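You operate a simulated robot arm through the tools that you are given. There is no shell and no other tool.

You run a simulated robot arm. Do the job below in one go: nothing can be reset, and whatever is moved stays where it is left.

JOB
Move the green card's tin from the carousel to the tins drawer.
Fine: leave the carousel at that word, shut the drawer and set the red knob to HOLD. Where these are worked on the way, their far stop is far enough and under half their travel is too little: tins drawer.

It is judged by the outcome, as a careful person would: the job done as asked, and still so three seconds after it is handed in. It fails if anything else is knocked over, pushed out of place, dropped, spilled or broken.

ROBOT AND FRAMES
A 6-joint arm with a two-finger gripper, fixed in place. Base frame: the origin is on the floor under the middle of its stand, x ahead of it, y to its left, z up. Lengths are in mm, angles in degrees, forces in N, time in s.
It reaches about 1637 mm from its shoulder. Its first joint turns from -166.0 to 166.0 degrees. Payload 3.43 kg.
The TCP is the grasp point between the finger pads, 20 mm short of the fingertips. In the tool frame z runs along the fingers and y along their closing line. The gripper opens to 190 mm; its body begins 248 mm behind the TCP.
Orientation is that of the tool frame in the base frame, as a unit quaternion [x, y, z, w]. With the fingers straight down and closing along the base's y, the tool's x points along the base's -x, its y along +y and its z along -z.

CONTROLS
- The arm moves only by the tool move_arm. Its argument "targets" is a list of rows, each a list of 6 numbers: the shift along the base's x, y, z in units of 30 mm (1.0 is 30 mm), then the turn, a rotation vector about the base's x, y, z in units of 5 degrees (1.0 is 5 degrees). In form: [[x, y, z, rx, ry, rz], ...]. A call has 1 to 20 rows; each row shifts and turns the commanded pose from where the row before left it. "claw" is the gripper command, from -1 (shut) to 1 (fully open), values between in proportion, set as the call begins (left out, the last holds). A call with a number of a shift or a turn outside -1 to 1 is refused whole. Each row takes 0.2 s and may step no farther than 50 mm and 8.6 degrees from the row before; otherwise, or with a gripper value out of range, the whole call is refused. Where a pose cannot be reached the arm comes as near as it can. A force on the tool above 40 N (or 10 N above the force at the start of the call, whichever is more), or a blocked arm, ends the call early, and 0.2 s more pass. Each finger travels about 45 mm/s and halts on what it meets, pressing with about 44 N; the grip force reading is that of the motor and also rises with nothing between the fingers. The clock runs only during rows and for 0.2 s after the last one: add rows that do not move to give the fingers time. The reply holds the time, the measured pose of the TCP, the force on the tool along the base axes, the opening and the grip force, in the units named above and with some noise, with the torque about the TCP (base axes, N m) and any sound that the robot's microphone picked up.
- Cameras (640 x 400 px; columns grow to the right, rows downward): "scene" is fixed at [52.8, -500.1, 1292.2]; the picture's right is [0.62, -0.78, 0.00], its down [-0.21, -0.16, -0.96] and it looks along [0.76, 0.60, -0.26] (base axes); focal length 324 px, centre (320, 200). "wrist" rides on the gripper at [70, -8, -288] in the tool frame; the picture's right is [0.12, 0.99, 0.00], its down [-0.96, 0.12, -0.25] and it looks along [-0.25, 0.03, 0.97] (tool axes); focal length 261 px, centre (320, 200). There is no depth. A picture from a camera that has moved, and an enlarged one, comes with that camera's place and axes in the base frame and with its lens.
- snapshot(camera): a new picture of that camera. The clock stands still meanwhile.
- lift_body(by): slides the trunk up (or, below 0, down) by that many mm; the arm rides with it, the base frame stays. It gives what a move gives, with no picture.
- zoom(camera, box): a new picture of the part [left, top, right, bottom] of that camera's present view, enlarged. The clock stands still meanwhile.
- job_done(): hands the job in; it is judged then, once.

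Places have to be worked out from the pictures, the camera data and where the tool is seen. Open the gripper and draw the arm clear of the work before you hand the job in, unless the task says otherwise.

The tools are called after "Call:" by a JSON object that holds its "fn" and its "kwargs". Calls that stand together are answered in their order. move_arm: Moves the arm, as the interface text tells. Its arguments: {"type":"object","properties":{"targets":{"type":"array","items":{"type":"array","items":{"type":"number"}}},"claw":{"type":"number"}},"required":["targets"]} The other tools are called the same way: lift_body (by) moves the trunk up or down; snapshot (camera) takes a picture; zoom (camera, box) takes an enlarged picture of a part of a camera's view; job_done () hands the job in.

At the start:

```text
time_s: 0.0
tool_pos: [496.7, 435.2, 1298.4]
tcp_rot: [-0.001, 1.0, 0.0, 0.0]
force: [0.1, 0.6, -1.6]
ft_torque: [0.0, 0.01, -0.03]
opening: 190.1
grasp_force: 0.1
trunk travel left (down, up): [-175.0, 65.0]
```

scene: 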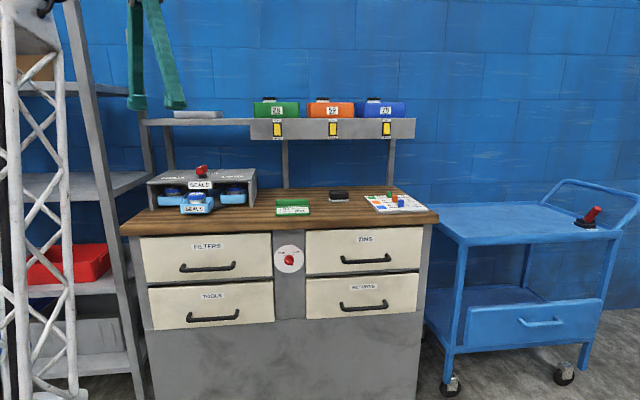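
wrist: 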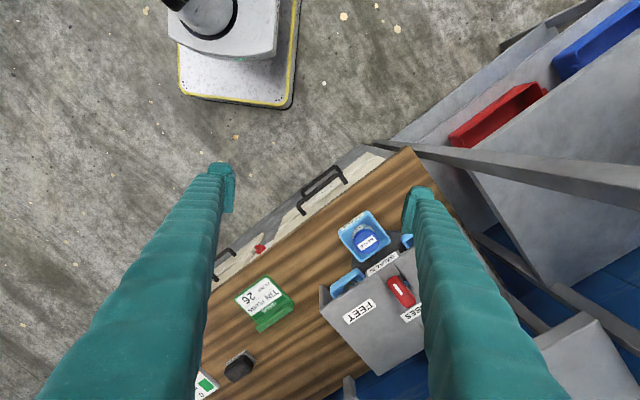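

I start by looking closer at the bench, the carousel, the cards and the drawers.

Call:
{"fn": "zoom", "kwargs": {"camera": "scene", "box": [140, 150, 280, 240]}}

Call:
{"fn": "zoom", "kwargs": {"camera": "scene", "box": [260, 180, 440, 290]}}

Call:
{"fn": "zoom", "kwargs": {"camera": "scene", "box": [240, 90, 420, 200]}}

Call:
{"fn": "zoom", "kwargs": {"camera": "wrist", "box": [190, 180, 450, 400]}}

Call:
{"fn": "zoom", "kwargs": {"camera": "scene", "box": [120, 220, 440, 400]}}

```text
4.44 times, centred on (210, 195) of scene
camera zoom: at [52.8, -500.1, 1292.2], right [0.62, -0.78, 0.0], down [-0.21, -0.16, -0.96], along [0.76, 0.6, -0.26], focal length 1438 px, centre (809, 222)
```

zoom: 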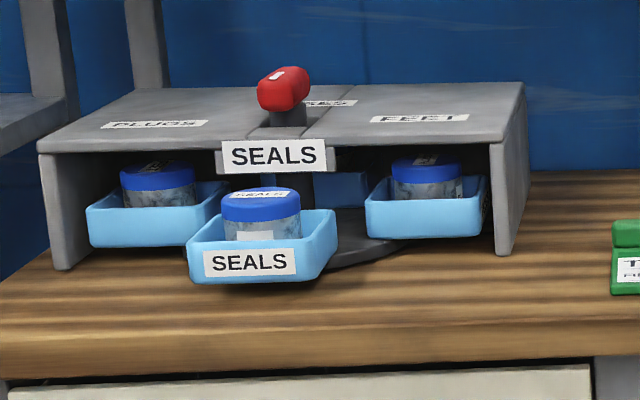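

```text
3.56 times, centred on (350, 235) of scene
camera zoom: at [52.8, -500.1, 1292.2], right [0.62, -0.78, 0.0], down [-0.21, -0.16, -0.96], along [0.76, 0.6, -0.26], focal length 1150 px, centre (213, 76)
```

zoom: 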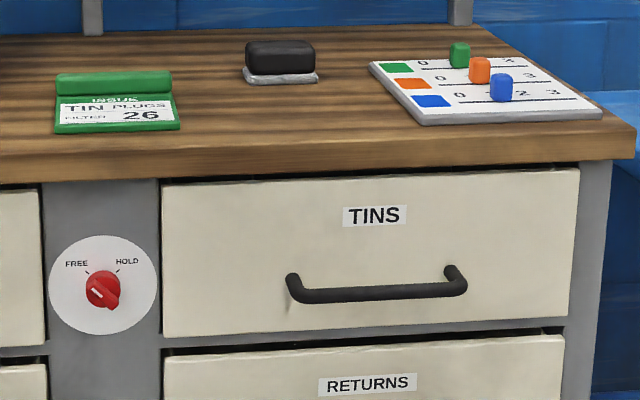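

```text
3.56 times, centred on (330, 145) of scene
camera zoom: at [52.8, -500.1, 1292.2], right [0.62, -0.78, 0.0], down [-0.21, -0.16, -0.96], along [0.76, 0.6, -0.26], focal length 1150 px, centre (284, 396)
```

zoom: 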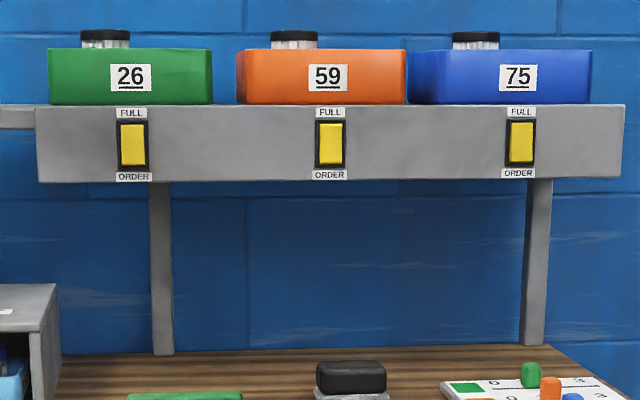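

```text
1.82 times, centred on (320, 290) of wrist
camera zoom: at [426.1, 426.5, 1587.3], right [-0.12, 0.99, 0.0], down [0.96, 0.12, 0.25], along [0.25, 0.03, -0.97], focal length 474 px, centre (320, 36)
```

zoom: 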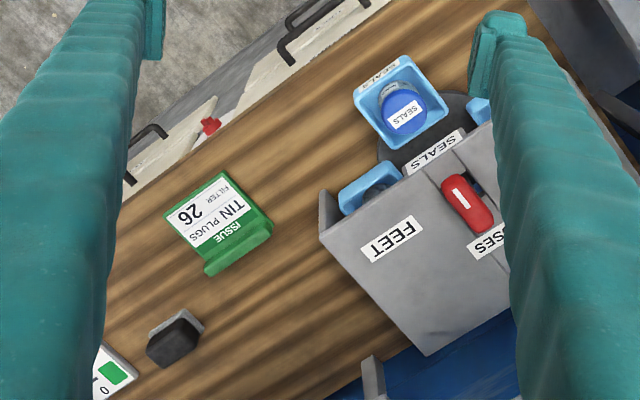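

```text
2.00 times, centred on (280, 310) of scene
camera zoom: at [52.8, -500.1, 1292.2], right [0.62, -0.78, 0.0], down [-0.21, -0.16, -0.96], along [0.76, 0.6, -0.26], focal length 647 px, centre (400, -20)
```

zoom: 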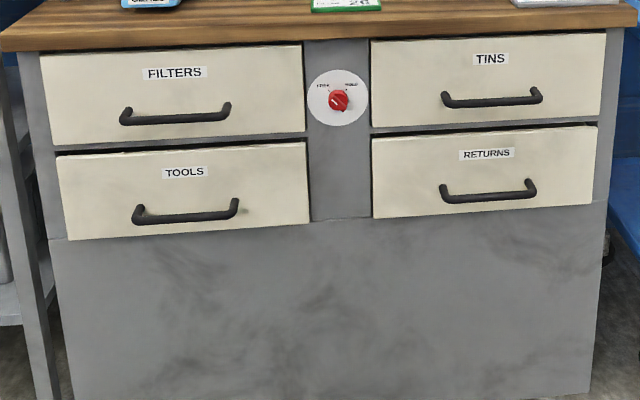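

The green card seems to read "TIN PLUGS / FILTER 26", so the tin would be PLUGS. I check this and the carousel's lever and both red knobs more closely.

Call:
{"fn": "zoom", "kwargs": {"camera": "scene", "box": [265, 190, 325, 228]}}

Call:
{"fn": "zoom", "kwargs": {"camera": "scene", "box": [180, 160, 240, 198]}}

Call:
{"fn": "zoom", "kwargs": {"camera": "scene", "box": [265, 235, 315, 280]}}

Call:
{"fn": "zoom", "kwargs": {"camera": "wrist", "box": [310, 200, 430, 380]}}

Call:
{"fn": "zoom", "kwargs": {"camera": "scene", "box": [0, 0, 220, 240]}}

```text
10.53 times, centred on (295, 209) of scene
camera zoom: at [52.8, -500.1, 1292.2], right [0.62, -0.78, 0.0], down [-0.21, -0.16, -0.96], along [0.76, 0.6, -0.26], focal length 3406 px, centre (583, 105)
```

zoom: 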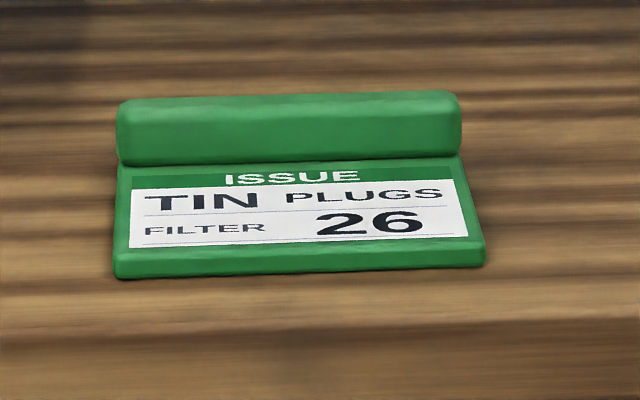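

```text
10.53 times, centred on (210, 179) of scene
camera zoom: at [52.8, -500.1, 1292.2], right [0.62, -0.78, 0.0], down [-0.21, -0.16, -0.96], along [0.76, 0.6, -0.26], focal length 3406 px, centre (1478, 421)
```

zoom: 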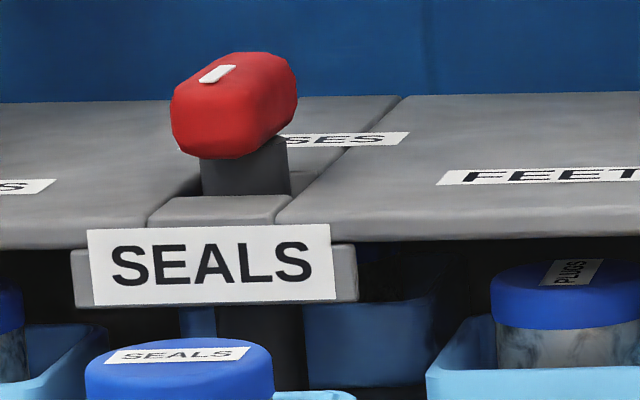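

```text
8.89 times, centred on (290, 258) of scene
camera zoom: at [52.8, -500.1, 1292.2], right [0.62, -0.78, 0.0], down [-0.21, -0.16, -0.96], along [0.76, 0.6, -0.26], focal length 2876 px, centre (587, -311)
```

zoom: 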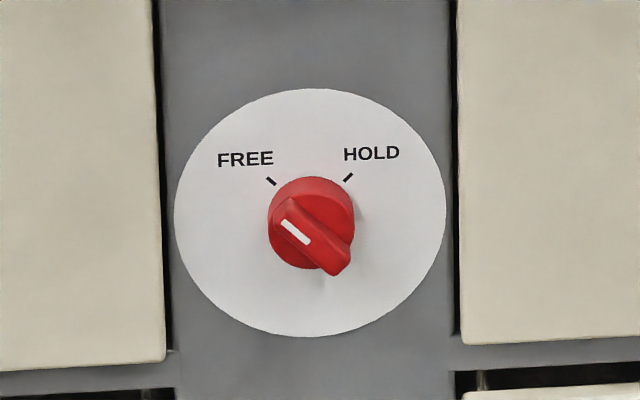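

```text
2.22 times, centred on (370, 290) of wrist
camera zoom: at [426.1, 426.5, 1587.3], right [-0.12, 0.99, 0.0], down [0.96, 0.12, 0.25], along [0.25, 0.03, -0.97], focal length 579 px, centre (209, 0)
```

zoom: 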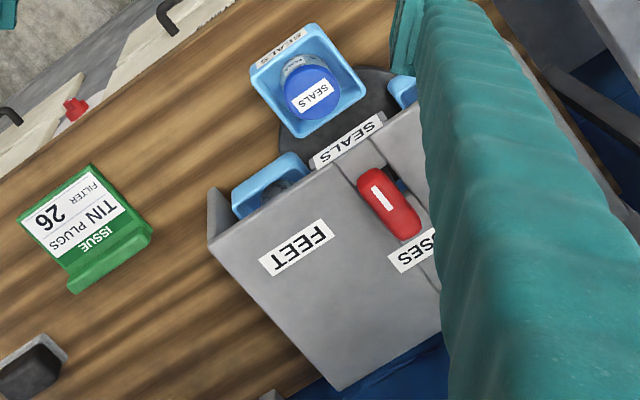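

```text
1.67 times, centred on (110, 120) of scene
camera zoom: at [52.8, -500.1, 1292.2], right [0.62, -0.78, 0.0], down [-0.21, -0.16, -0.96], along [0.76, 0.6, -0.26], focal length 539 px, centre (670, 333)
```

zoom: 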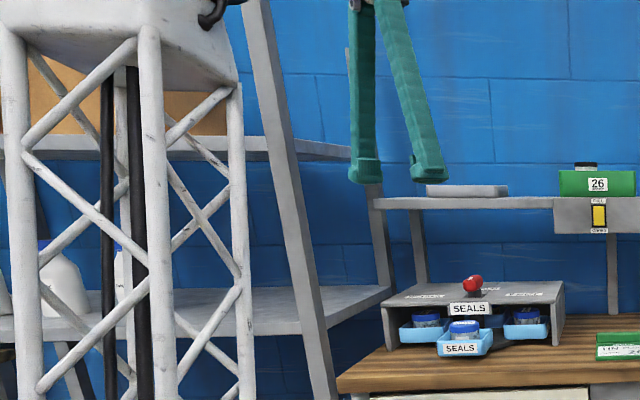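

The card says TIN PLUGS; the PLUGS tin sits at present in the right-hand tray (under the FEET word), and the carousel's pointer is at SEALS, while the front red knob points to FREE. I turn the gripper 45° in place to line up with the bench and look with the wrist camera.

Call:
{"fn": "move_arm", "kwargs": {"targets": [[0, 0, 0, 0, 0, 1], [0, 0, 0, 0, 0, 1], [0, 0, 0, 0, 0, 1], [0, 0, 0, 0, 0, 1], [0, 0, 0, 0, 0, 1], [0, 0, 0, 0, 0, 1], [0, 0, 0, 0, 0, 1], [0, 0, 0, 0, 0, 1], [0, 0, 0, 0, 0, 1]]}}

Call:
{"fn": "snapshot", "kwargs": {"camera": "wrist"}}

Call:
{"fn": "snapshot", "kwargs": {"camera": "scene"}}

```text
time_s: 2.0
tool_pos: [495.8, 435.7, 1299.2]
tcp_rot: [-0.384, 0.923, 0.0, 0.0]
force: [0.0, 0.2, 0.0]
ft_torque: [0.0, -0.02, 0.0]
opening: 190.2
grasp_force: 0.0
trunk travel left (down, up): [-175.0, 65.0]
```

```text
taken
camera wrist: at [452.6, 379.2, 1587.1], right [-0.79, 0.62, 0.0], down [0.6, 0.76, 0.25], along [0.15, 0.19, -0.97], focal length 261 px, centre (320, 200)
```

wrist: 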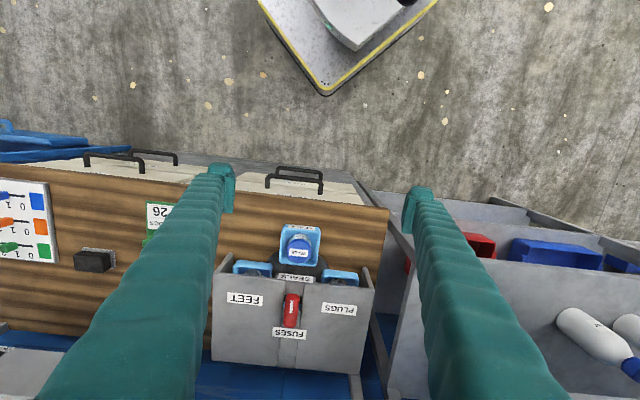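

```text
taken
```

scene: 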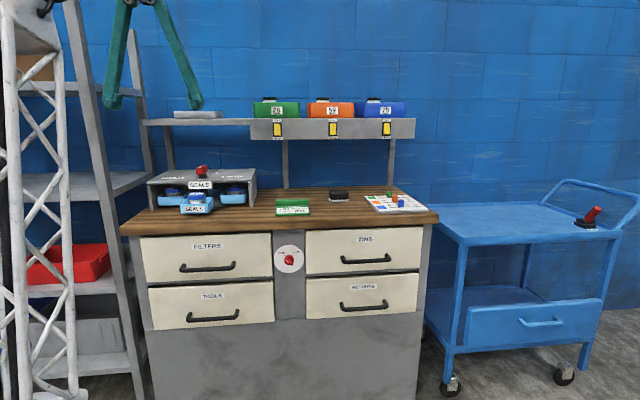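

Now the wrist view is square to the bench. I zoom in on the carousel from here to place its knob, trays and hood.

Call:
{"fn": "zoom", "kwargs": {"camera": "wrist", "box": [205, 210, 385, 322]}}

Call:
{"fn": "zoom", "kwargs": {"camera": "wrist", "box": [205, 270, 413, 400]}}

```text
3.56 times, centred on (295, 266) of wrist
camera zoom: at [452.6, 379.2, 1587.1], right [-0.79, 0.62, 0.0], down [0.6, 0.76, 0.25], along [0.15, 0.19, -0.97], focal length 927 px, centre (409, -35)
```

zoom: 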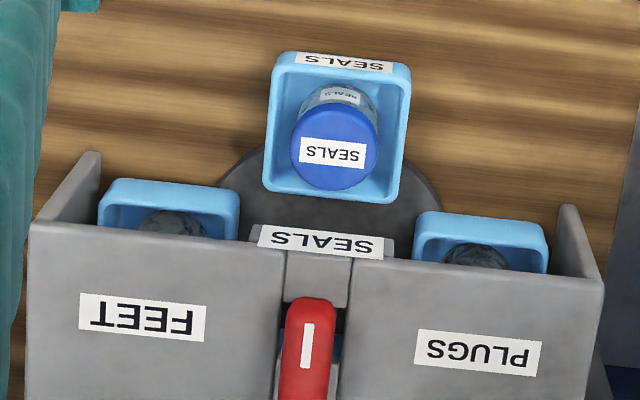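

```text
3.08 times, centred on (309, 335) of wrist
camera zoom: at [452.6, 379.2, 1587.1], right [-0.79, 0.62, 0.0], down [0.6, 0.76, 0.25], along [0.15, 0.19, -0.97], focal length 802 px, centre (354, -215)
```

zoom: 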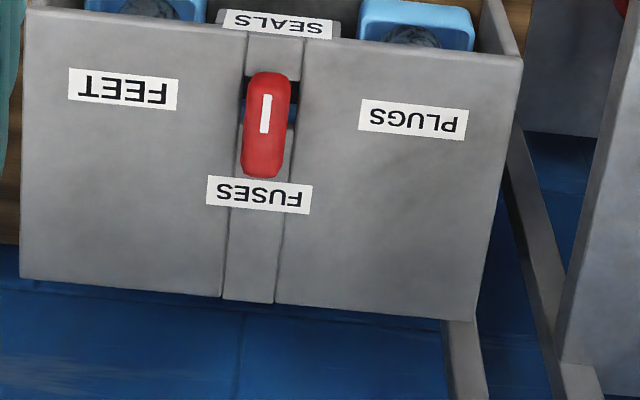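

The knob top sits at about (751, 653, 1067), hood top at z≈1031, the front (SEALS) tin lid at about (672, 571, 992), and the shelf's front edge is roughly at z≈1250, a little behind the knob. I go part of the way toward the knob at the present height and narrow the gripper, then look again.

Call:
{"fn": "move_arm", "kwargs": {"targets": [[0.85, 0.72, 0, 0, 0, 0], [0.85, 0.72, 0, 0, 0, 0], [0.85, 0.72, 0, 0, 0, 0], [0.85, 0.72, 0, 0, 0, 0], [0.85, 0.72, 0, 0, 0, 0], [0.85, 0.72, 0, 0, 0, 0]], "claw": 0.0}}

Call:
{"fn": "snapshot", "kwargs": {"camera": "wrist"}}

Call:
{"fn": "zoom", "kwargs": {"camera": "scene", "box": [100, 0, 340, 220]}}

```text
time_s: 3.4
tool_pos: [634.0, 552.6, 1265.3]
tcp_rot: [-0.382, 0.924, 0.002, 0.005]
force: [-0.9, -0.8, -0.2]
ft_torque: [0.09, -0.13, -0.02]
opening: 94.6
grasp_force: 0.0
out of reach, approached as far as the arm can: row 4, 5, 6
trunk travel left (down, up): [-175.0, 65.0]
```

```text
taken
camera wrist: at [588.5, 494.1, 1552.5], right [-0.79, 0.62, 0.0], down [0.6, 0.76, 0.26], along [0.16, 0.2, -0.97], focal length 261 px, centre (320, 200)
```

wrist: 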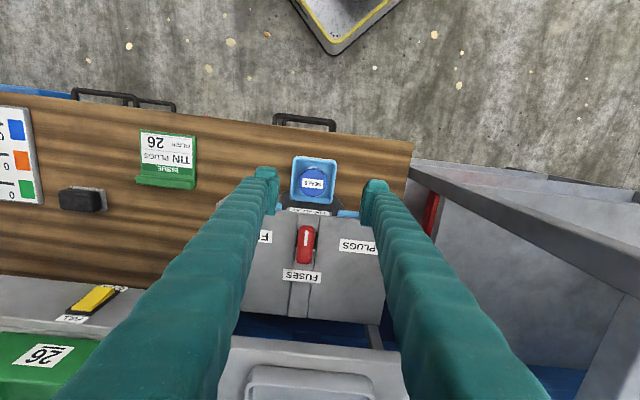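

```text
1.82 times, centred on (220, 110) of scene
camera zoom: at [52.8, -500.1, 1292.2], right [0.62, -0.78, 0.0], down [-0.21, -0.16, -0.96], along [0.76, 0.6, -0.26], focal length 588 px, centre (502, 364)
```

zoom: 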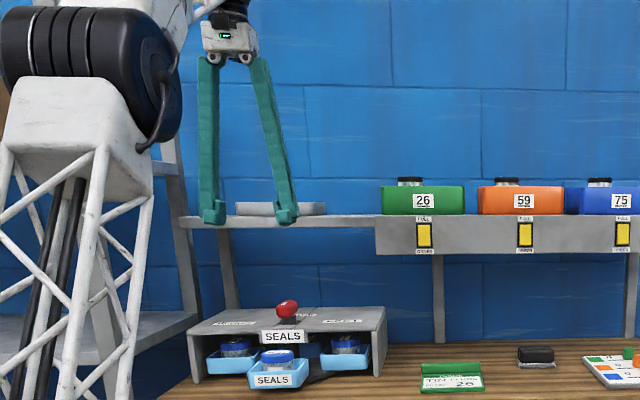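

The arm is at the edge of its reach for this height (it sank to z≈1265), so I raise the trunk a little to gain room for working over the carousel.

Call:
{"fn": "lift_body", "kwargs": {"by": 60}}

```text
time_s: 4.4
tool_pos: [635.9, 551.8, 1324.9]
tcp_rot: [-0.383, 0.924, 0.002, 0.003]
force: [-0.2, 0.9, -0.2]
ft_torque: [-0.02, 0.02, 0.01]
opening: 95.2
grasp_force: 0.1
trunk travel left (down, up): [-235.0, 5.0]
```

The trunk rose 60 mm with the arm. I now descend in place to about z≈1200 to come back inside the reach and read the pose.

Call:
{"fn": "move_arm", "kwargs": {"targets": [[0, 0, -1, 0, 0, 0], [0, 0, -1, 0, 0, 0], [0, 0, -1, 0, 0, 0], [0, 0, -1, 0, 0, 0]]}}

```text
time_s: 5.4
tool_pos: [635.6, 551.4, 1205.0]
tcp_rot: [-0.382, 0.924, 0.001, 0.003]
force: [-0.9, -0.4, 0.5]
ft_torque: [-0.02, -0.01, -0.01]
opening: 95.1
grasp_force: 0.0
trunk travel left (down, up): [-235.0, 5.0]
```

The pose follows commands again. I move over the knob at z≈1150 (fingertips 1130, well above the handle's top at ≈1078) and look.

Call:
{"fn": "move_arm", "kwargs": {"targets": [[0.76, 0.68, -0.37, 0, 0, 0], [0.76, 0.68, -0.37, 0, 0, 0], [0.76, 0.68, -0.37, 0, 0, 0], [0.76, 0.68, -0.37, 0, 0, 0], [0.76, 0.68, -0.37, 0, 0, 0]]}}

Call:
{"fn": "snapshot", "kwargs": {"camera": "wrist"}}

Call:
{"fn": "zoom", "kwargs": {"camera": "scene", "box": [130, 80, 290, 220]}}

```text
time_s: 6.6
tool_pos: [749.3, 652.8, 1150.3]
tcp_rot: [-0.383, 0.924, 0.002, 0.003]
force: [-0.9, -1.0, -0.2]
ft_torque: [0.09, -0.12, 0.0]
opening: 94.9
grasp_force: 0.0
trunk travel left (down, up): [-235.0, 5.0]
```

```text
taken
camera wrist: at [703.7, 595.1, 1437.1], right [-0.79, 0.62, 0.0], down [0.6, 0.76, 0.25], along [0.16, 0.2, -0.97], focal length 261 px, centre (320, 200)
```

wrist: 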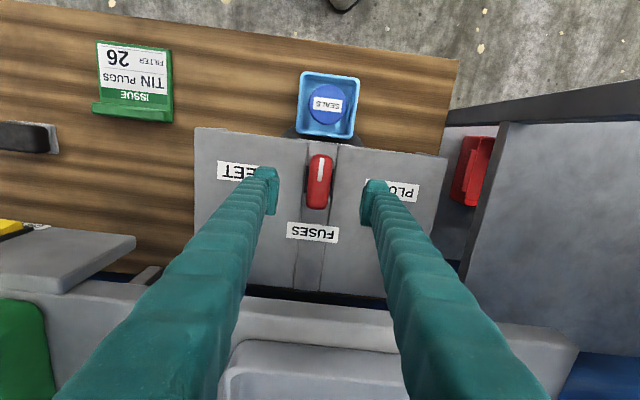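

```text
2.86 times, centred on (210, 150) of scene
camera zoom: at [52.8, -500.1, 1292.2], right [0.62, -0.78, 0.0], down [-0.21, -0.16, -0.96], along [0.76, 0.6, -0.26], focal length 924 px, centre (634, 343)
```

zoom: 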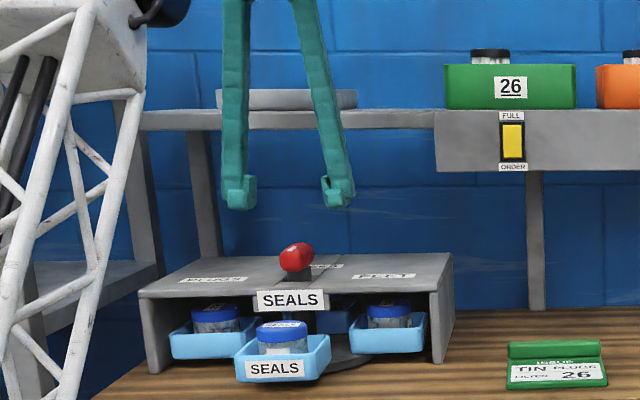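

The knob is nearly right under the gripper: handle centre about (748–752, 650), its length along the bench's depth, so the fingers straddle it left and right. I descend to z≈1064 (fingertips ≈1044, 13 mm above the hood).

Call:
{"fn": "move_arm", "kwargs": {"targets": [[0.03, -0.03, -0.95, 0, 0, 0.0], [0.03, -0.03, -0.95, 0, 0, 0.0], [0.0, 0.0, -0.95, 0, 0, 0.0]]}}

Call:
{"fn": "snapshot", "kwargs": {"camera": "wrist"}}

Call:
{"fn": "zoom", "kwargs": {"camera": "scene", "box": [150, 130, 260, 220]}}

```text
time_s: 7.4
tool_pos: [752.0, 650.8, 1064.6]
tcp_rot: [-0.383, 0.924, 0.001, 0.003]
force: [-0.7, -0.1, -0.1]
ft_torque: [-0.01, -0.03, -0.02]
opening: 95.0
grasp_force: 0.1
trunk travel left (down, up): [-235.0, 5.0]
```

```text
taken
camera wrist: at [705.2, 593.1, 1350.6], right [-0.79, 0.62, 0.0], down [0.6, 0.76, 0.25], along [0.16, 0.2, -0.97], focal length 261 px, centre (320, 200)
```

wrist: 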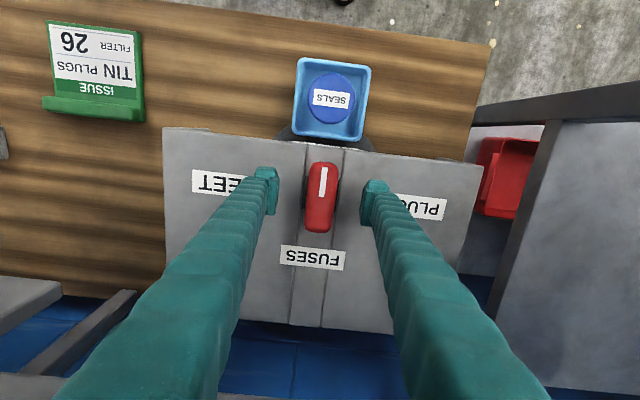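

```text
4.44 times, centred on (205, 175) of scene
camera zoom: at [52.8, -500.1, 1292.2], right [0.62, -0.78, 0.0], down [-0.21, -0.16, -0.96], along [0.76, 0.6, -0.26], focal length 1438 px, centre (831, 311)
```

zoom: 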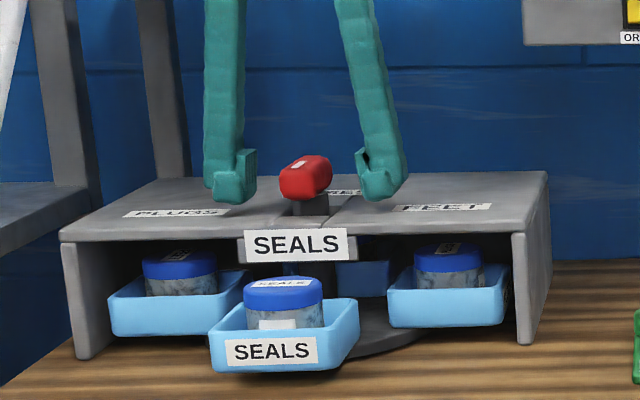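

The handle sits centred between the finger pads. I close on it.

Call:
{"fn": "move_arm", "kwargs": {"targets": [[0, 0, 0, 0, 0, 0], [0, 0, 0, 0, 0, 0], [0, 0, 0, 0, 0, 0], [0, 0, 0, 0, 0, 0], [0, 0, 0, 0, 0, 0]], "claw": -1}}

Call:
{"fn": "snapshot", "kwargs": {"camera": "wrist"}}

```text
time_s: 8.6
tool_pos: [749.7, 651.7, 1063.3]
tcp_rot: [-0.382, 0.924, 0.002, 0.004]
force: [-2.1, 1.7, -0.5]
ft_torque: [0.04, 0.02, -0.05]
opening: 31.1
grasp_force: 38.4
trunk travel left (down, up): [-235.0, 5.0]
```

```text
taken
camera wrist: at [704.8, 593.7, 1350.7], right [-0.79, 0.62, 0.0], down [0.6, 0.76, 0.25], along [0.16, 0.2, -0.97], focal length 261 px, centre (320, 200)
```

wrist: 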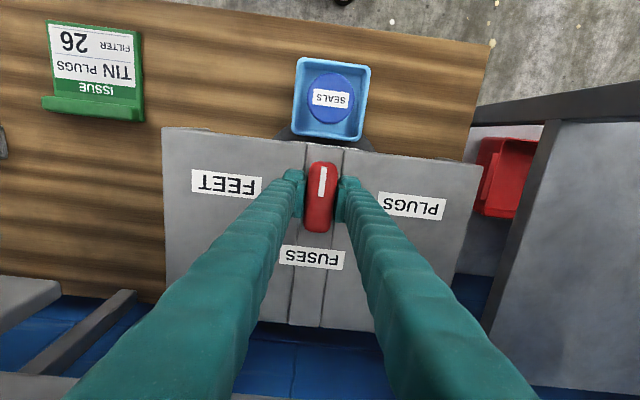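

Gripped firmly on the handle (31 mm wide). I turn it clockwise seen from above, from SEALS toward PLUGS, first 20° as a trial.

Call:
{"fn": "move_arm", "kwargs": {"targets": [[0, 0, 0, 0, 0, -1], [0, 0, 0, 0, 0, -1], [0, 0, 0, 0, 0, -1], [0, 0, 0, 0, 0, -1]]}}

Call:
{"fn": "snapshot", "kwargs": {"camera": "scene"}}

```text
time_s: 9.6
tool_pos: [749.1, 651.7, 1064.1]
tcp_rot: [-0.216, 0.976, 0.0, 0.004]
force: [-9.7, 0.0, -4.9]
ft_torque: [-0.08, 0.25, 0.07]
opening: 31.0
grasp_force: 44.9
trunk travel left (down, up): [-235.0, 5.0]
```

```text
taken
```

scene: 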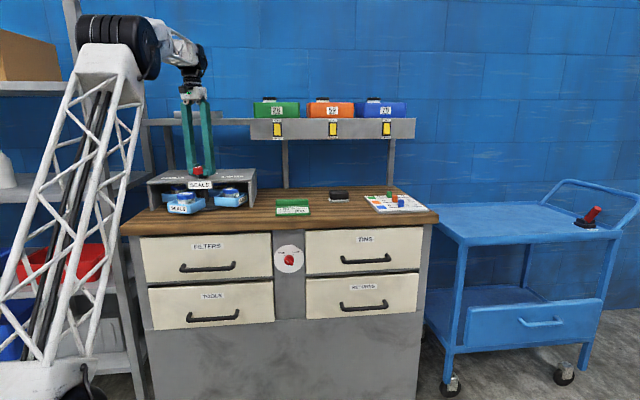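

The carousel turns with the handle, the right tray coming forward. I go on with the remaining turn in two chunks.

Call:
{"fn": "move_arm", "kwargs": {"targets": [[0, 0, 0, 0, 0, -1], [0, 0, 0, 0, 0, -1], [0, 0, 0, 0, 0, -1], [0, 0, 0, 0, 0, -1], [0, 0, 0, 0, 0, -1], [0, 0, 0, 0, 0, -1], [0, 0, 0, 0, 0, -1]]}}

Call:
{"fn": "snapshot", "kwargs": {"camera": "wrist"}}

```text
time_s: 11.2
tool_pos: [748.6, 655.3, 1063.4]
tcp_rot: [0.087, 0.996, 0.0, 0.005]
force: [-14.4, 13.2, -5.4]
ft_torque: [0.22, 0.22, 0.07]
opening: 30.9
grasp_force: 44.9
trunk travel left (down, up): [-235.0, 5.0]
```

```text
taken
camera wrist: at [676.0, 658.5, 1350.7], right [0.05, 1.0, 0.0], down [0.97, -0.05, 0.26], along [0.26, -0.01, -0.97], focal length 261 px, centre (320, 200)
```

wrist: 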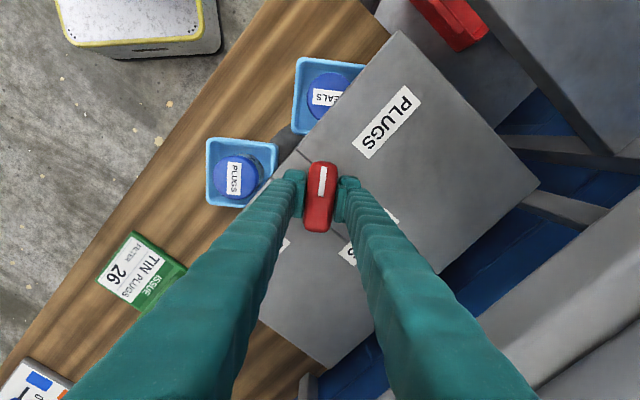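

The turn has reached about 55°, and the PLUGS tin is nearly at the front. A sideways force of ~19 N suggests the shaft is a few mm toward the bench's left, so I correct by ~4 mm and finish the 90°.

Call:
{"fn": "move_arm", "kwargs": {"targets": [[-0.1, 0.1, 0, 0, 0, -0.5], [0, 0, 0, 0, 0, -1], [0, 0, 0, 0, 0, -1], [0, 0, 0, 0, 0, -1], [0, 0, 0, 0, 0, -1]]}}

Call:
{"fn": "snapshot", "kwargs": {"camera": "wrist"}}

```text
time_s: 12.4
tool_pos: [749.0, 655.2, 1063.6]
tcp_rot: [0.281, 0.96, 0.0, 0.004]
force: [29.1, 15.7, 5.7]
ft_torque: [-0.14, -0.75, 0.15]
opening: 31.0
grasp_force: 45.1
trunk travel left (down, up): [-235.0, 5.0]
```

```text
taken
camera wrist: at [683.3, 687.5, 1350.6], right [0.43, 0.9, 0.0], down [0.87, -0.42, 0.26], along [0.23, -0.11, -0.97], focal length 261 px, centre (320, 200)
```

wrist: 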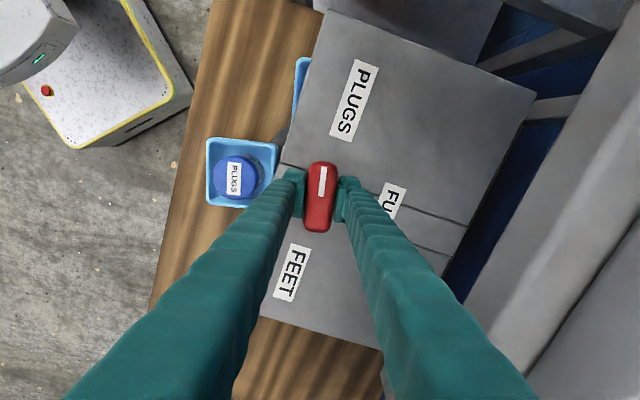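

At about 78° the sideways force has risen to 33 N pointing into the bench. I ease the tool 3 mm that way without turning, to see whether the strain drops.

Call:
{"fn": "move_arm", "kwargs": {"targets": [[0.08, 0.06, 0, 0, 0, 0], [0, 0, 0, 0, 0, 0]]}}

```text
time_s: 13.0
tool_pos: [750.0, 656.7, 1062.8]
tcp_rot: [0.28, 0.96, -0.002, 0.002]
force: [4.9, -5.6, 2.0]
ft_torque: [-0.23, -0.16, 0.06]
opening: 31.1
grasp_force: 44.9
trunk travel left (down, up): [-235.0, 5.0]
```

The strain dropped to about 7 N. I finish the last ~12° of the turn.

Call:
{"fn": "move_arm", "kwargs": {"targets": [[0.01, 0.01, 0, 0, 0, -0.8], [0.01, 0.01, 0, 0, 0, -0.8], [0, 0, 0, 0, 0, -0.7], [0, 0, 0, 0, 0, 0]]}}

Call:
{"fn": "snapshot", "kwargs": {"camera": "wrist"}}

Call:
{"fn": "zoom", "kwargs": {"camera": "scene", "box": [140, 130, 280, 220]}}

```text
time_s: 14.0
tool_pos: [749.8, 657.0, 1063.4]
tcp_rot: [0.376, 0.927, -0.002, 0.003]
force: [-10.0, -20.4, -4.5]
ft_torque: [-0.15, 0.1, -0.16]
opening: 30.8
grasp_force: 45.0
trunk travel left (down, up): [-235.0, 5.0]
```

```text
taken
camera wrist: at [692.5, 701.2, 1350.8], right [0.6, 0.8, 0.0], down [0.77, -0.58, 0.25], along [0.2, -0.16, -0.97], focal length 261 px, centre (320, 200)
```

wrist: 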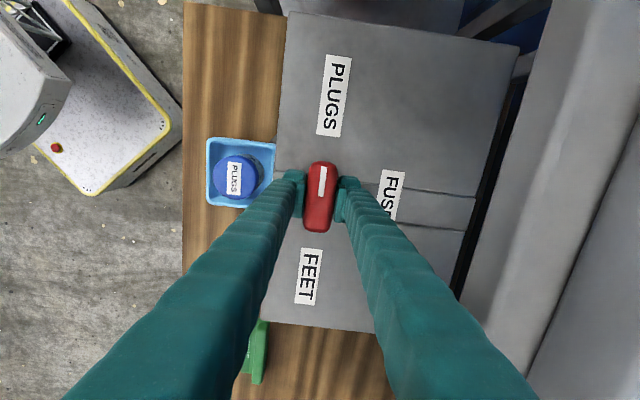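

```text
4.44 times, centred on (210, 175) of scene
camera zoom: at [52.8, -500.1, 1292.2], right [0.62, -0.78, 0.0], down [-0.21, -0.16, -0.96], along [0.76, 0.6, -0.26], focal length 1438 px, centre (809, 311)
```

zoom: 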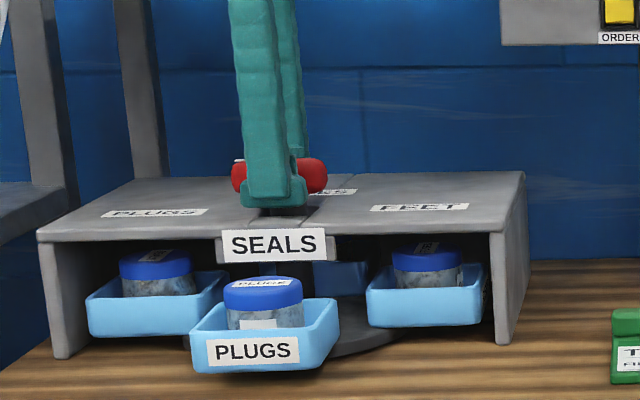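

PLUGS now sits at the front exactly where SEALS was, and the pointer is square at PLUGS. Before opening I check how near the rear finger is to the shelf edge, since the fingers would now open toward it.

Call:
{"fn": "zoom", "kwargs": {"camera": "wrist", "box": [280, 150, 560, 400]}}

Call:
{"fn": "zoom", "kwargs": {"camera": "scene", "box": [140, 40, 260, 200]}}

```text
1.60 times, centred on (420, 275) of wrist
camera zoom: at [692.5, 701.2, 1350.8], right [0.6, 0.8, 0.0], down [0.77, -0.58, 0.25], along [0.2, -0.16, -0.97], focal length 417 px, centre (160, 80)
```

zoom: 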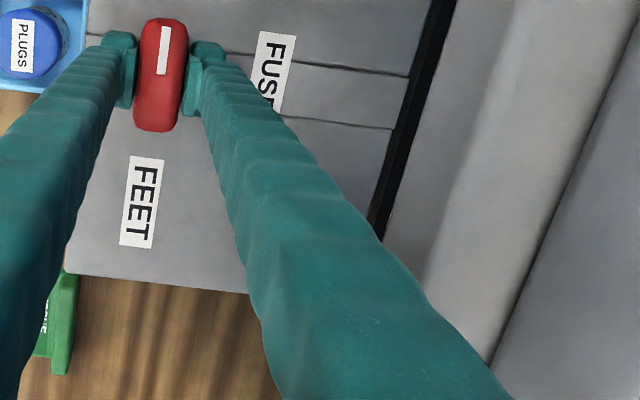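

```text
2.50 times, centred on (200, 120) of scene
camera zoom: at [52.8, -500.1, 1292.2], right [0.62, -0.78, 0.0], down [-0.21, -0.16, -0.96], along [0.76, 0.6, -0.26], focal length 809 px, centre (620, 400)
```

zoom: 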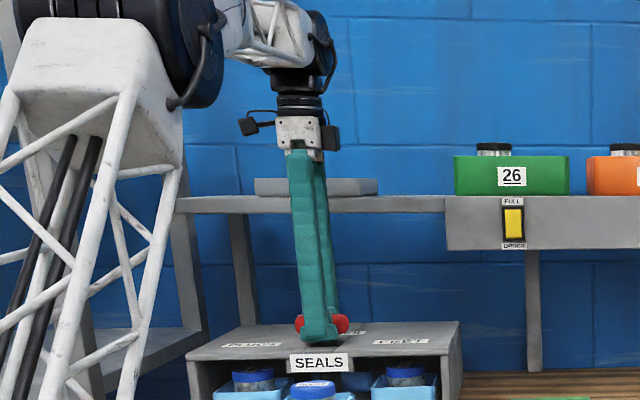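

The rear finger has roughly 10 mm to the shelf edge, so I must open only a little. First I relieve the remaining strain by moving ~2 mm back toward the front.

Call:
{"fn": "move_arm", "kwargs": {"targets": [[-0.03, -0.06, 0, 0, 0, 0], [0, 0, 0, 0, 0, 0]]}}

```text
time_s: 14.6
tool_pos: [750.9, 656.4, 1064.1]
tcp_rot: [0.374, 0.927, -0.001, 0.003]
force: [-0.6, -8.6, -9.6]
ft_torque: [-0.06, -0.05, -0.06]
opening: 31.4
grasp_force: 44.7
trunk travel left (down, up): [-235.0, 5.0]
```

The strain is low. I open only to about 46 mm to free the handle.

Call:
{"fn": "move_arm", "kwargs": {"targets": [[0, 0, 0, 0, 0, 0], [-0.06, -0.06, 0, 0, 0, 0], [-0.06, -0.06, 0, 0, 0, 0]], "claw": -0.5}}

Call:
{"fn": "snapshot", "kwargs": {"camera": "wrist"}}

```text
time_s: 15.4
tool_pos: [746.6, 652.2, 1063.1]
tcp_rot: [0.375, 0.927, -0.001, 0.003]
force: [-0.9, -0.5, 0.2]
ft_torque: [0.0, -0.01, -0.02]
opening: 47.8
grasp_force: 0.0
trunk travel left (down, up): [-235.0, 5.0]
```

```text
taken
camera wrist: at [687.9, 696.7, 1351.0], right [0.6, 0.8, 0.0], down [0.77, -0.58, 0.25], along [0.2, -0.15, -0.97], focal length 261 px, centre (320, 200)
```

wrist: 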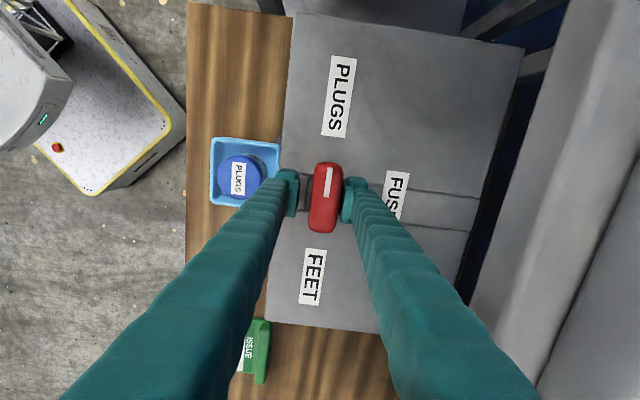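

The handle is free with no force. I raise straight up 66 mm, then draw back toward the front.

Call:
{"fn": "move_arm", "kwargs": {"targets": [[0.02, 0.02, 0.6, 0, 0, 0], [0, 0, 0.8, 0, 0, 0], [0, 0, 0.8, 0, 0, 0], [-0.7, -0.72, 0.3, 0, 0, 0], [-0.9, -0.93, 0.3, 0, 0, 0], [-0.9, -0.93, 0.3, 0, 0, 0], [-0.9, -0.93, 0.3, 0, 0, 0]]}}

Call:
{"fn": "snapshot", "kwargs": {"camera": "wrist"}}

Call:
{"fn": "snapshot", "kwargs": {"camera": "scene"}}

```text
time_s: 17.0
tool_pos: [645.3, 548.1, 1165.2]
tcp_rot: [0.374, 0.927, -0.002, 0.003]
force: [0.7, 1.5, -0.3]
ft_torque: [-0.14, 0.12, 0.0]
opening: 47.4
grasp_force: 0.1
trunk travel left (down, up): [-235.0, 5.0]
```

```text
taken
camera wrist: at [587.2, 591.8, 1451.4], right [0.6, 0.8, 0.0], down [0.77, -0.58, 0.25], along [0.2, -0.16, -0.97], focal length 261 px, centre (320, 200)
```

wrist: 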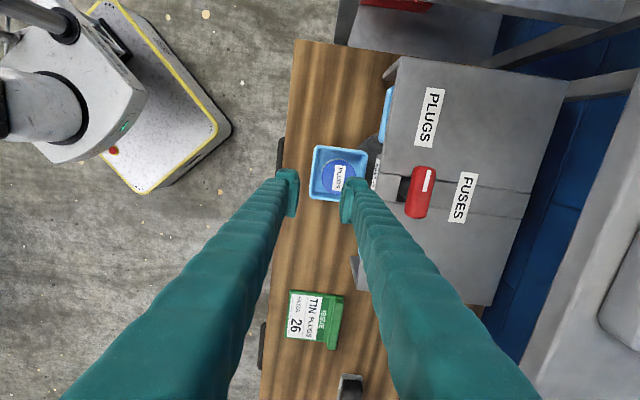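

```text
taken
```

scene: 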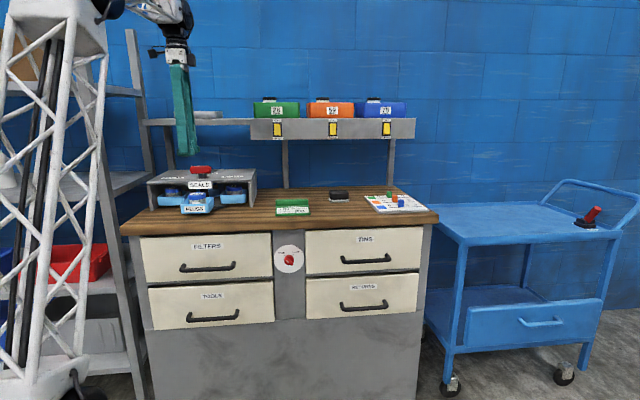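

The carousel stays at PLUGS. Next I go to open the TINS drawer: I carry the gripper to the right in front of the bench, keeping its yaw so that it only needs to pitch up to face the drawer.

Call:
{"fn": "move_arm", "kwargs": {"targets": [[0.25, -0.97, -0.1, 0, 0, 0], [0.25, -0.97, -0.1, 0, 0, 0], [0.25, -0.97, -0.1, 0, 0, 0], [0.25, -0.97, -0.1, 0, 0, 0], [0.25, -0.97, -0.1, 0, 0, 0], [0.25, -0.97, -0.1, 0, 0, 0], [0.25, -0.97, -0.1, 0, 0, 0], [0.25, -0.97, -0.1, 0, 0, 0], [0.25, -0.97, -0.1, 0, 0, 0], [0.25, -0.97, -0.1, 0, 0, 0], [0.25, -0.97, -0.2, 0, 0, 0], [0.25, -0.97, -0.2, 0, 0, 0], [0.25, -0.97, -0.2, 0, 0, 0], [0.25, -0.97, -0.2, 0, 0, 0], [0.25, -0.97, -0.2, 0, 0, 0], [0.25, -0.97, -0.3, 0, 0, 0], [0.25, -0.97, -0.3, 0, 0, 0], [0.25, -0.97, -0.3, 0, 0, 0], [0.25, -0.97, -0.3, 0, 0, 0], [0.25, -0.97, -0.3, 0, 0, 0]]}}

Call:
{"fn": "snapshot", "kwargs": {"camera": "wrist"}}

Call:
{"fn": "snapshot", "kwargs": {"camera": "scene"}}

```text
time_s: 21.2
tool_pos: [793.8, -34.2, 1060.7]
tcp_rot: [0.375, 0.927, -0.001, 0.003]
force: [-0.8, -0.4, -0.1]
ft_torque: [-0.15, -0.07, -0.01]
opening: 47.5
grasp_force: 0.1
trunk travel left (down, up): [-235.0, 5.0]
```

```text
taken
camera wrist: at [735.6, 10.0, 1347.0], right [0.6, 0.8, 0.0], down [0.77, -0.58, 0.25], along [0.2, -0.15, -0.97], focal length 261 px, centre (320, 200)
```

wrist: 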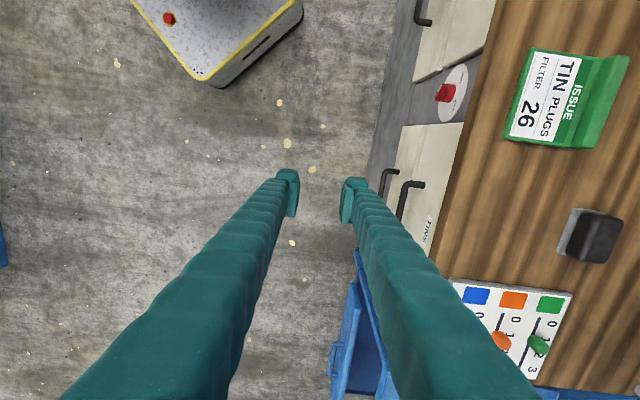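

```text
taken
```

scene: 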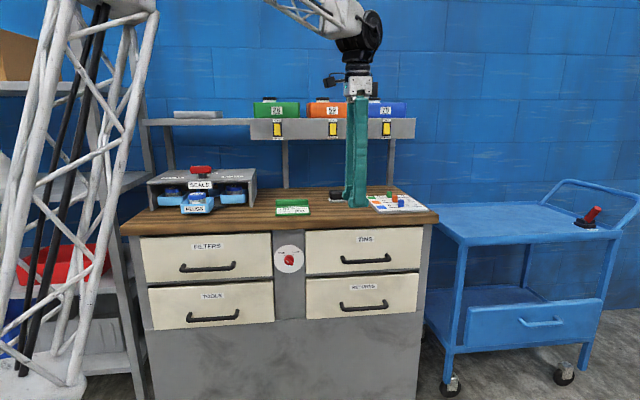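

I can see the TINS handle's end from here. I now pitch the gripper about the bench's long axis so that the fingers point at the drawer front, tilted about 34° below level.

Call:
{"fn": "move_arm", "kwargs": {"targets": [[0, 0, 0, 1, -0.97, 0], [0, 0, 0, 1, -0.97, 0], [0, 0, 0, 1, -0.97, 0], [0, 0, 0, 1, -0.97, 0], [0, 0, 0, 1, -0.97, 0], [0, 0, 0, 1, -0.97, 0], [0, 0, 0, 1, -0.97, 0], [0, 0, 0, 1, -0.97, 0]]}}

Call:
{"fn": "snapshot", "kwargs": {"camera": "wrist"}}

Call:
{"fn": "snapshot", "kwargs": {"camera": "scene"}}

```text
time_s: 23.0
tool_pos: [794.7, -35.3, 1061.0]
tcp_rot: [0.332, 0.819, 0.432, 0.18]
force: [0.4, 0.3, 0.5]
ft_torque: [-0.08, 0.01, -0.05]
opening: 47.6
grasp_force: 0.0
trunk travel left (down, up): [-235.0, 5.0]
```

```text
taken
camera wrist: at [573.5, -158.7, 1215.1], right [0.3, 0.49, 0.82], down [0.59, -0.77, 0.24], along [0.75, 0.41, -0.52], focal length 261 px, centre (320, 200)
```

wrist: 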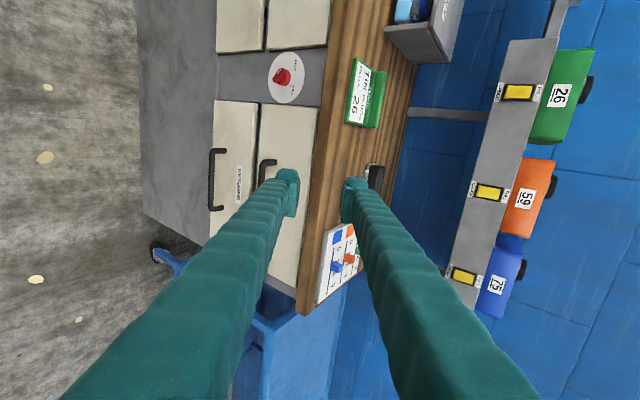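

```text
taken
```

scene: 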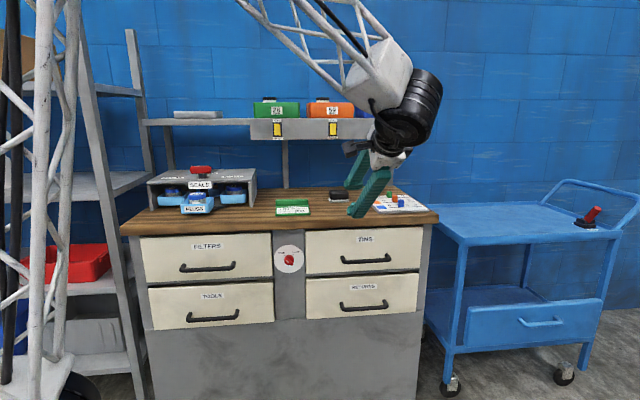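

From here the TINS handle's bar is at about z≈773, its middle near (992, 29), roughly 30 mm in front of the drawer face. A flatter approach is better so that the upper finger clears the drawer face, so I pitch another ~24° and move down to a stand-off pose.

Call:
{"fn": "move_arm", "kwargs": {"targets": [[0, 0, -0.5, 0.9, -0.87, 0], [0, 0, -0.5, 0.9, -0.87, 0], [0, 0, -0.5, 0.9, -0.87, 0], [0, 0, -0.5, 0.7, -0.68, 0], [0.2, -0.1, -1, 0, 0, 0], [0.2, -0.1, -1, 0, 0, 0], [0.2, -0.1, -1, 0, 0, 0], [0.2, -0.1, -1, 0, 0, 0], [0.3, -0.1, -1, 0, 0, 0]]}}

Call:
{"fn": "snapshot", "kwargs": {"camera": "wrist"}}

Call:
{"fn": "snapshot", "kwargs": {"camera": "scene"}}

```text
time_s: 25.0
tool_pos: [826.0, -48.1, 852.9]
tcp_rot: [0.291, 0.712, 0.59, 0.244]
force: [-0.1, -0.2, 0.9]
ft_torque: [-0.1, 0.1, -0.07]
opening: 47.4
grasp_force: 0.1
trunk travel left (down, up): [-235.0, 5.0]
```

```text
taken
camera wrist: at [575.8, -202.1, 897.0], right [0.04, 0.22, 0.98], down [0.53, -0.83, 0.16], along [0.85, 0.51, -0.15], focal length 261 px, centre (320, 200)
```

wrist: 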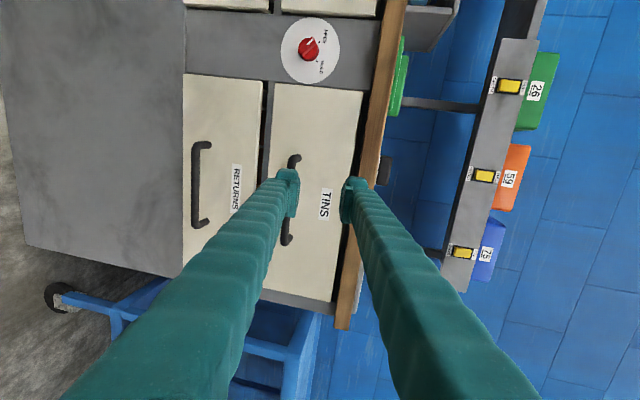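

```text
taken
```

scene: 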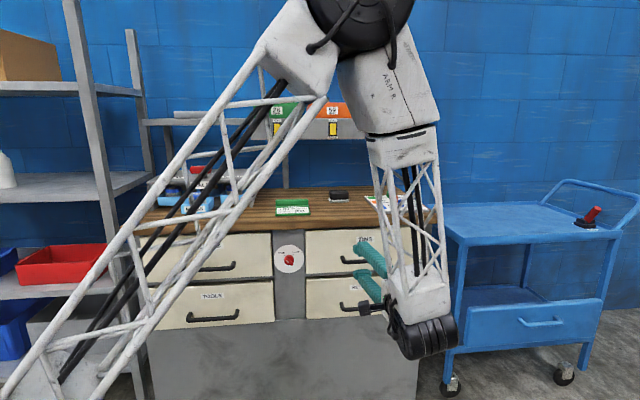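

The arm reaches the flat pose. I zoom in on the handle from here to place the bar more exactly.

Call:
{"fn": "zoom", "kwargs": {"camera": "wrist", "box": [250, 130, 390, 260]}}

Call:
{"fn": "zoom", "kwargs": {"camera": "scene", "box": [300, 215, 450, 330]}}

```text
3.08 times, centred on (320, 195) of wrist
camera zoom: at [575.8, -202.1, 897.0], right [0.04, 0.22, 0.98], down [0.53, -0.83, 0.16], along [0.85, 0.51, -0.15], focal length 802 px, centre (320, 215)
```

zoom: 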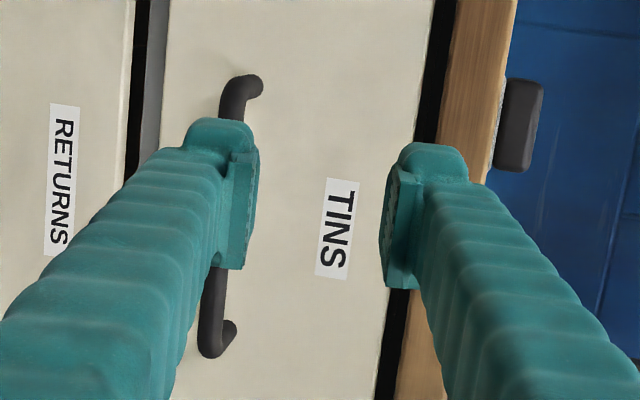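

```text
3.48 times, centred on (375, 272) of scene
camera zoom: at [52.8, -500.1, 1292.2], right [0.62, -0.78, 0.0], down [-0.21, -0.16, -0.96], along [0.76, 0.6, -0.26], focal length 1125 px, centre (129, -52)
```

zoom: 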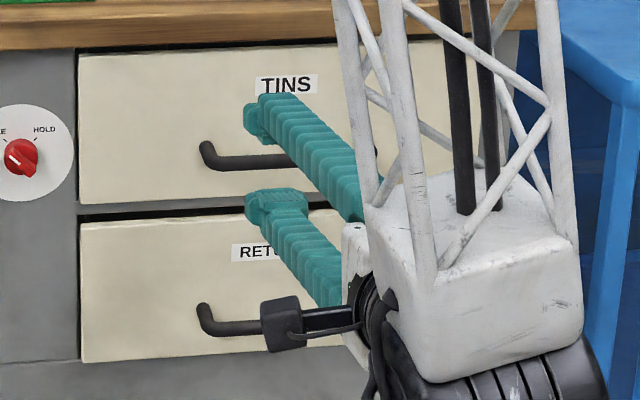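

The estimates put the bar's middle near (984, 36) at z≈765–774 with n≈720–728 mm depth. I open to 80 mm and approach to ~45 mm short of the bar, then check again.

Call:
{"fn": "move_arm", "kwargs": {"targets": [[0.95, 0.37, -0.51, 0, 0, 0], [0.95, 0.37, -0.51, 0, 0, 0], [0.95, 0.37, -0.51, 0, 0, 0], [0.95, 0.37, -0.51, 0, 0, 0], [0.95, 0.37, -0.51, 0, 0, 0]], "claw": -0.16}}

Call:
{"fn": "zoom", "kwargs": {"camera": "wrist", "box": [220, 100, 420, 300]}}

Call:
{"fn": "zoom", "kwargs": {"camera": "scene", "box": [300, 215, 450, 330]}}

```text
time_s: 26.2
tool_pos: [969.5, 7.1, 774.6]
tcp_rot: [0.291, 0.712, 0.591, 0.243]
force: [-0.1, -0.1, -0.3]
ft_torque: [-0.11, 0.07, 0.0]
opening: 79.7
grasp_force: 0.1
trunk travel left (down, up): [-235.0, 5.0]
```

```text
2.00 times, centred on (320, 200) of wrist
camera zoom: at [719.3, -146.5, 819.5], right [0.04, 0.22, 0.98], down [0.53, -0.83, 0.16], along [0.85, 0.51, -0.15], focal length 521 px, centre (320, 200)
```

zoom: 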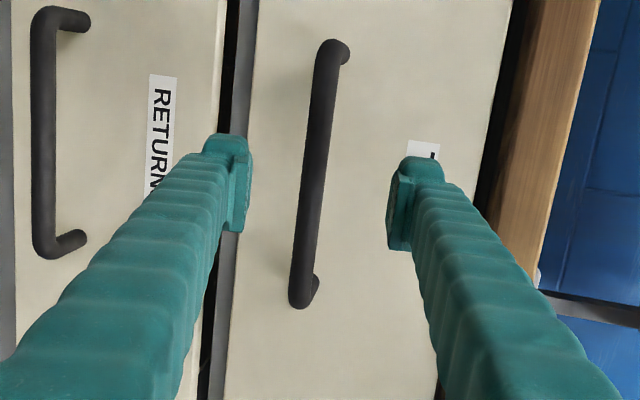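

```text
3.48 times, centred on (375, 272) of scene
camera zoom: at [52.8, -500.1, 1292.2], right [0.62, -0.78, 0.0], down [-0.21, -0.16, -0.96], along [0.76, 0.6, -0.26], focal length 1125 px, centre (129, -52)
```

zoom: 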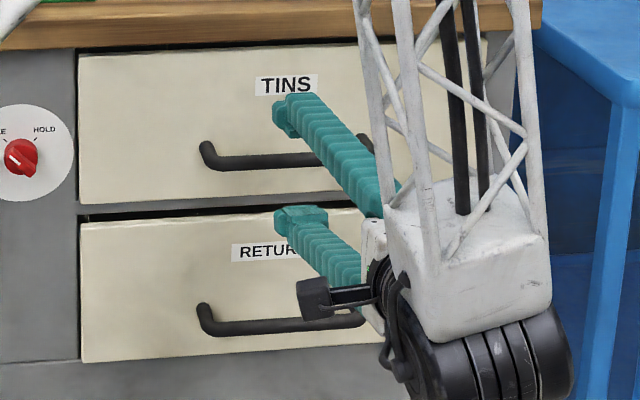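

The bar now shows between the open fingers; combining views puts it at n≈731, z≈762, right on the tool's axis. I advance 42 mm and check.

Call:
{"fn": "move_arm", "kwargs": {"targets": [[0.49, 0.5, -0.18, 0, 0, 0], [0.49, 0.5, -0.18, 0, 0, 0]]}}

Call:
{"fn": "zoom", "kwargs": {"camera": "wrist", "box": [220, 100, 420, 300]}}

Call:
{"fn": "zoom", "kwargs": {"camera": "scene", "box": [300, 215, 450, 330]}}

```text
time_s: 26.8
tool_pos: [997.8, 37.6, 762.4]
tcp_rot: [0.291, 0.713, 0.59, 0.242]
force: [-0.3, -0.7, 0.3]
ft_torque: [-0.06, 0.02, -0.02]
opening: 79.9
grasp_force: 0.0
trunk travel left (down, up): [-235.0, 5.0]
```

```text
2.00 times, centred on (320, 200) of wrist
camera zoom: at [747.9, -116.1, 808.2], right [0.04, 0.22, 0.98], down [0.53, -0.83, 0.16], along [0.85, 0.51, -0.15], focal length 521 px, centre (320, 200)
```

zoom: 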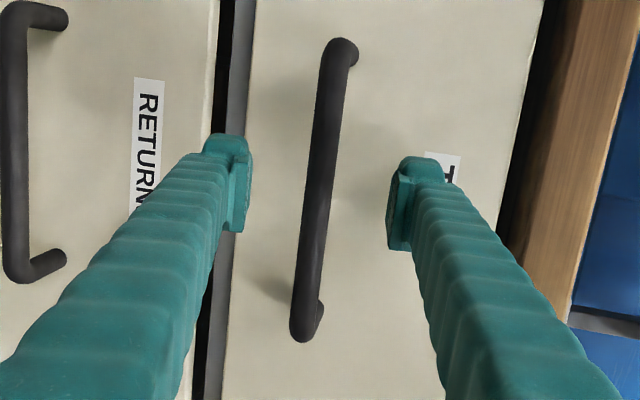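

```text
3.48 times, centred on (375, 272) of scene
camera zoom: at [52.8, -500.1, 1292.2], right [0.62, -0.78, 0.0], down [-0.21, -0.16, -0.96], along [0.76, 0.6, -0.26], focal length 1125 px, centre (129, -52)
```

zoom: 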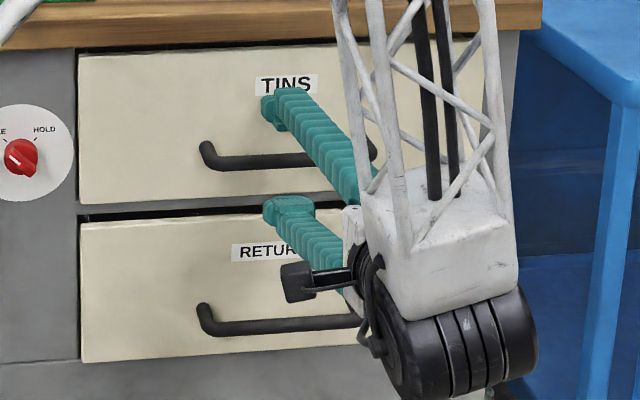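

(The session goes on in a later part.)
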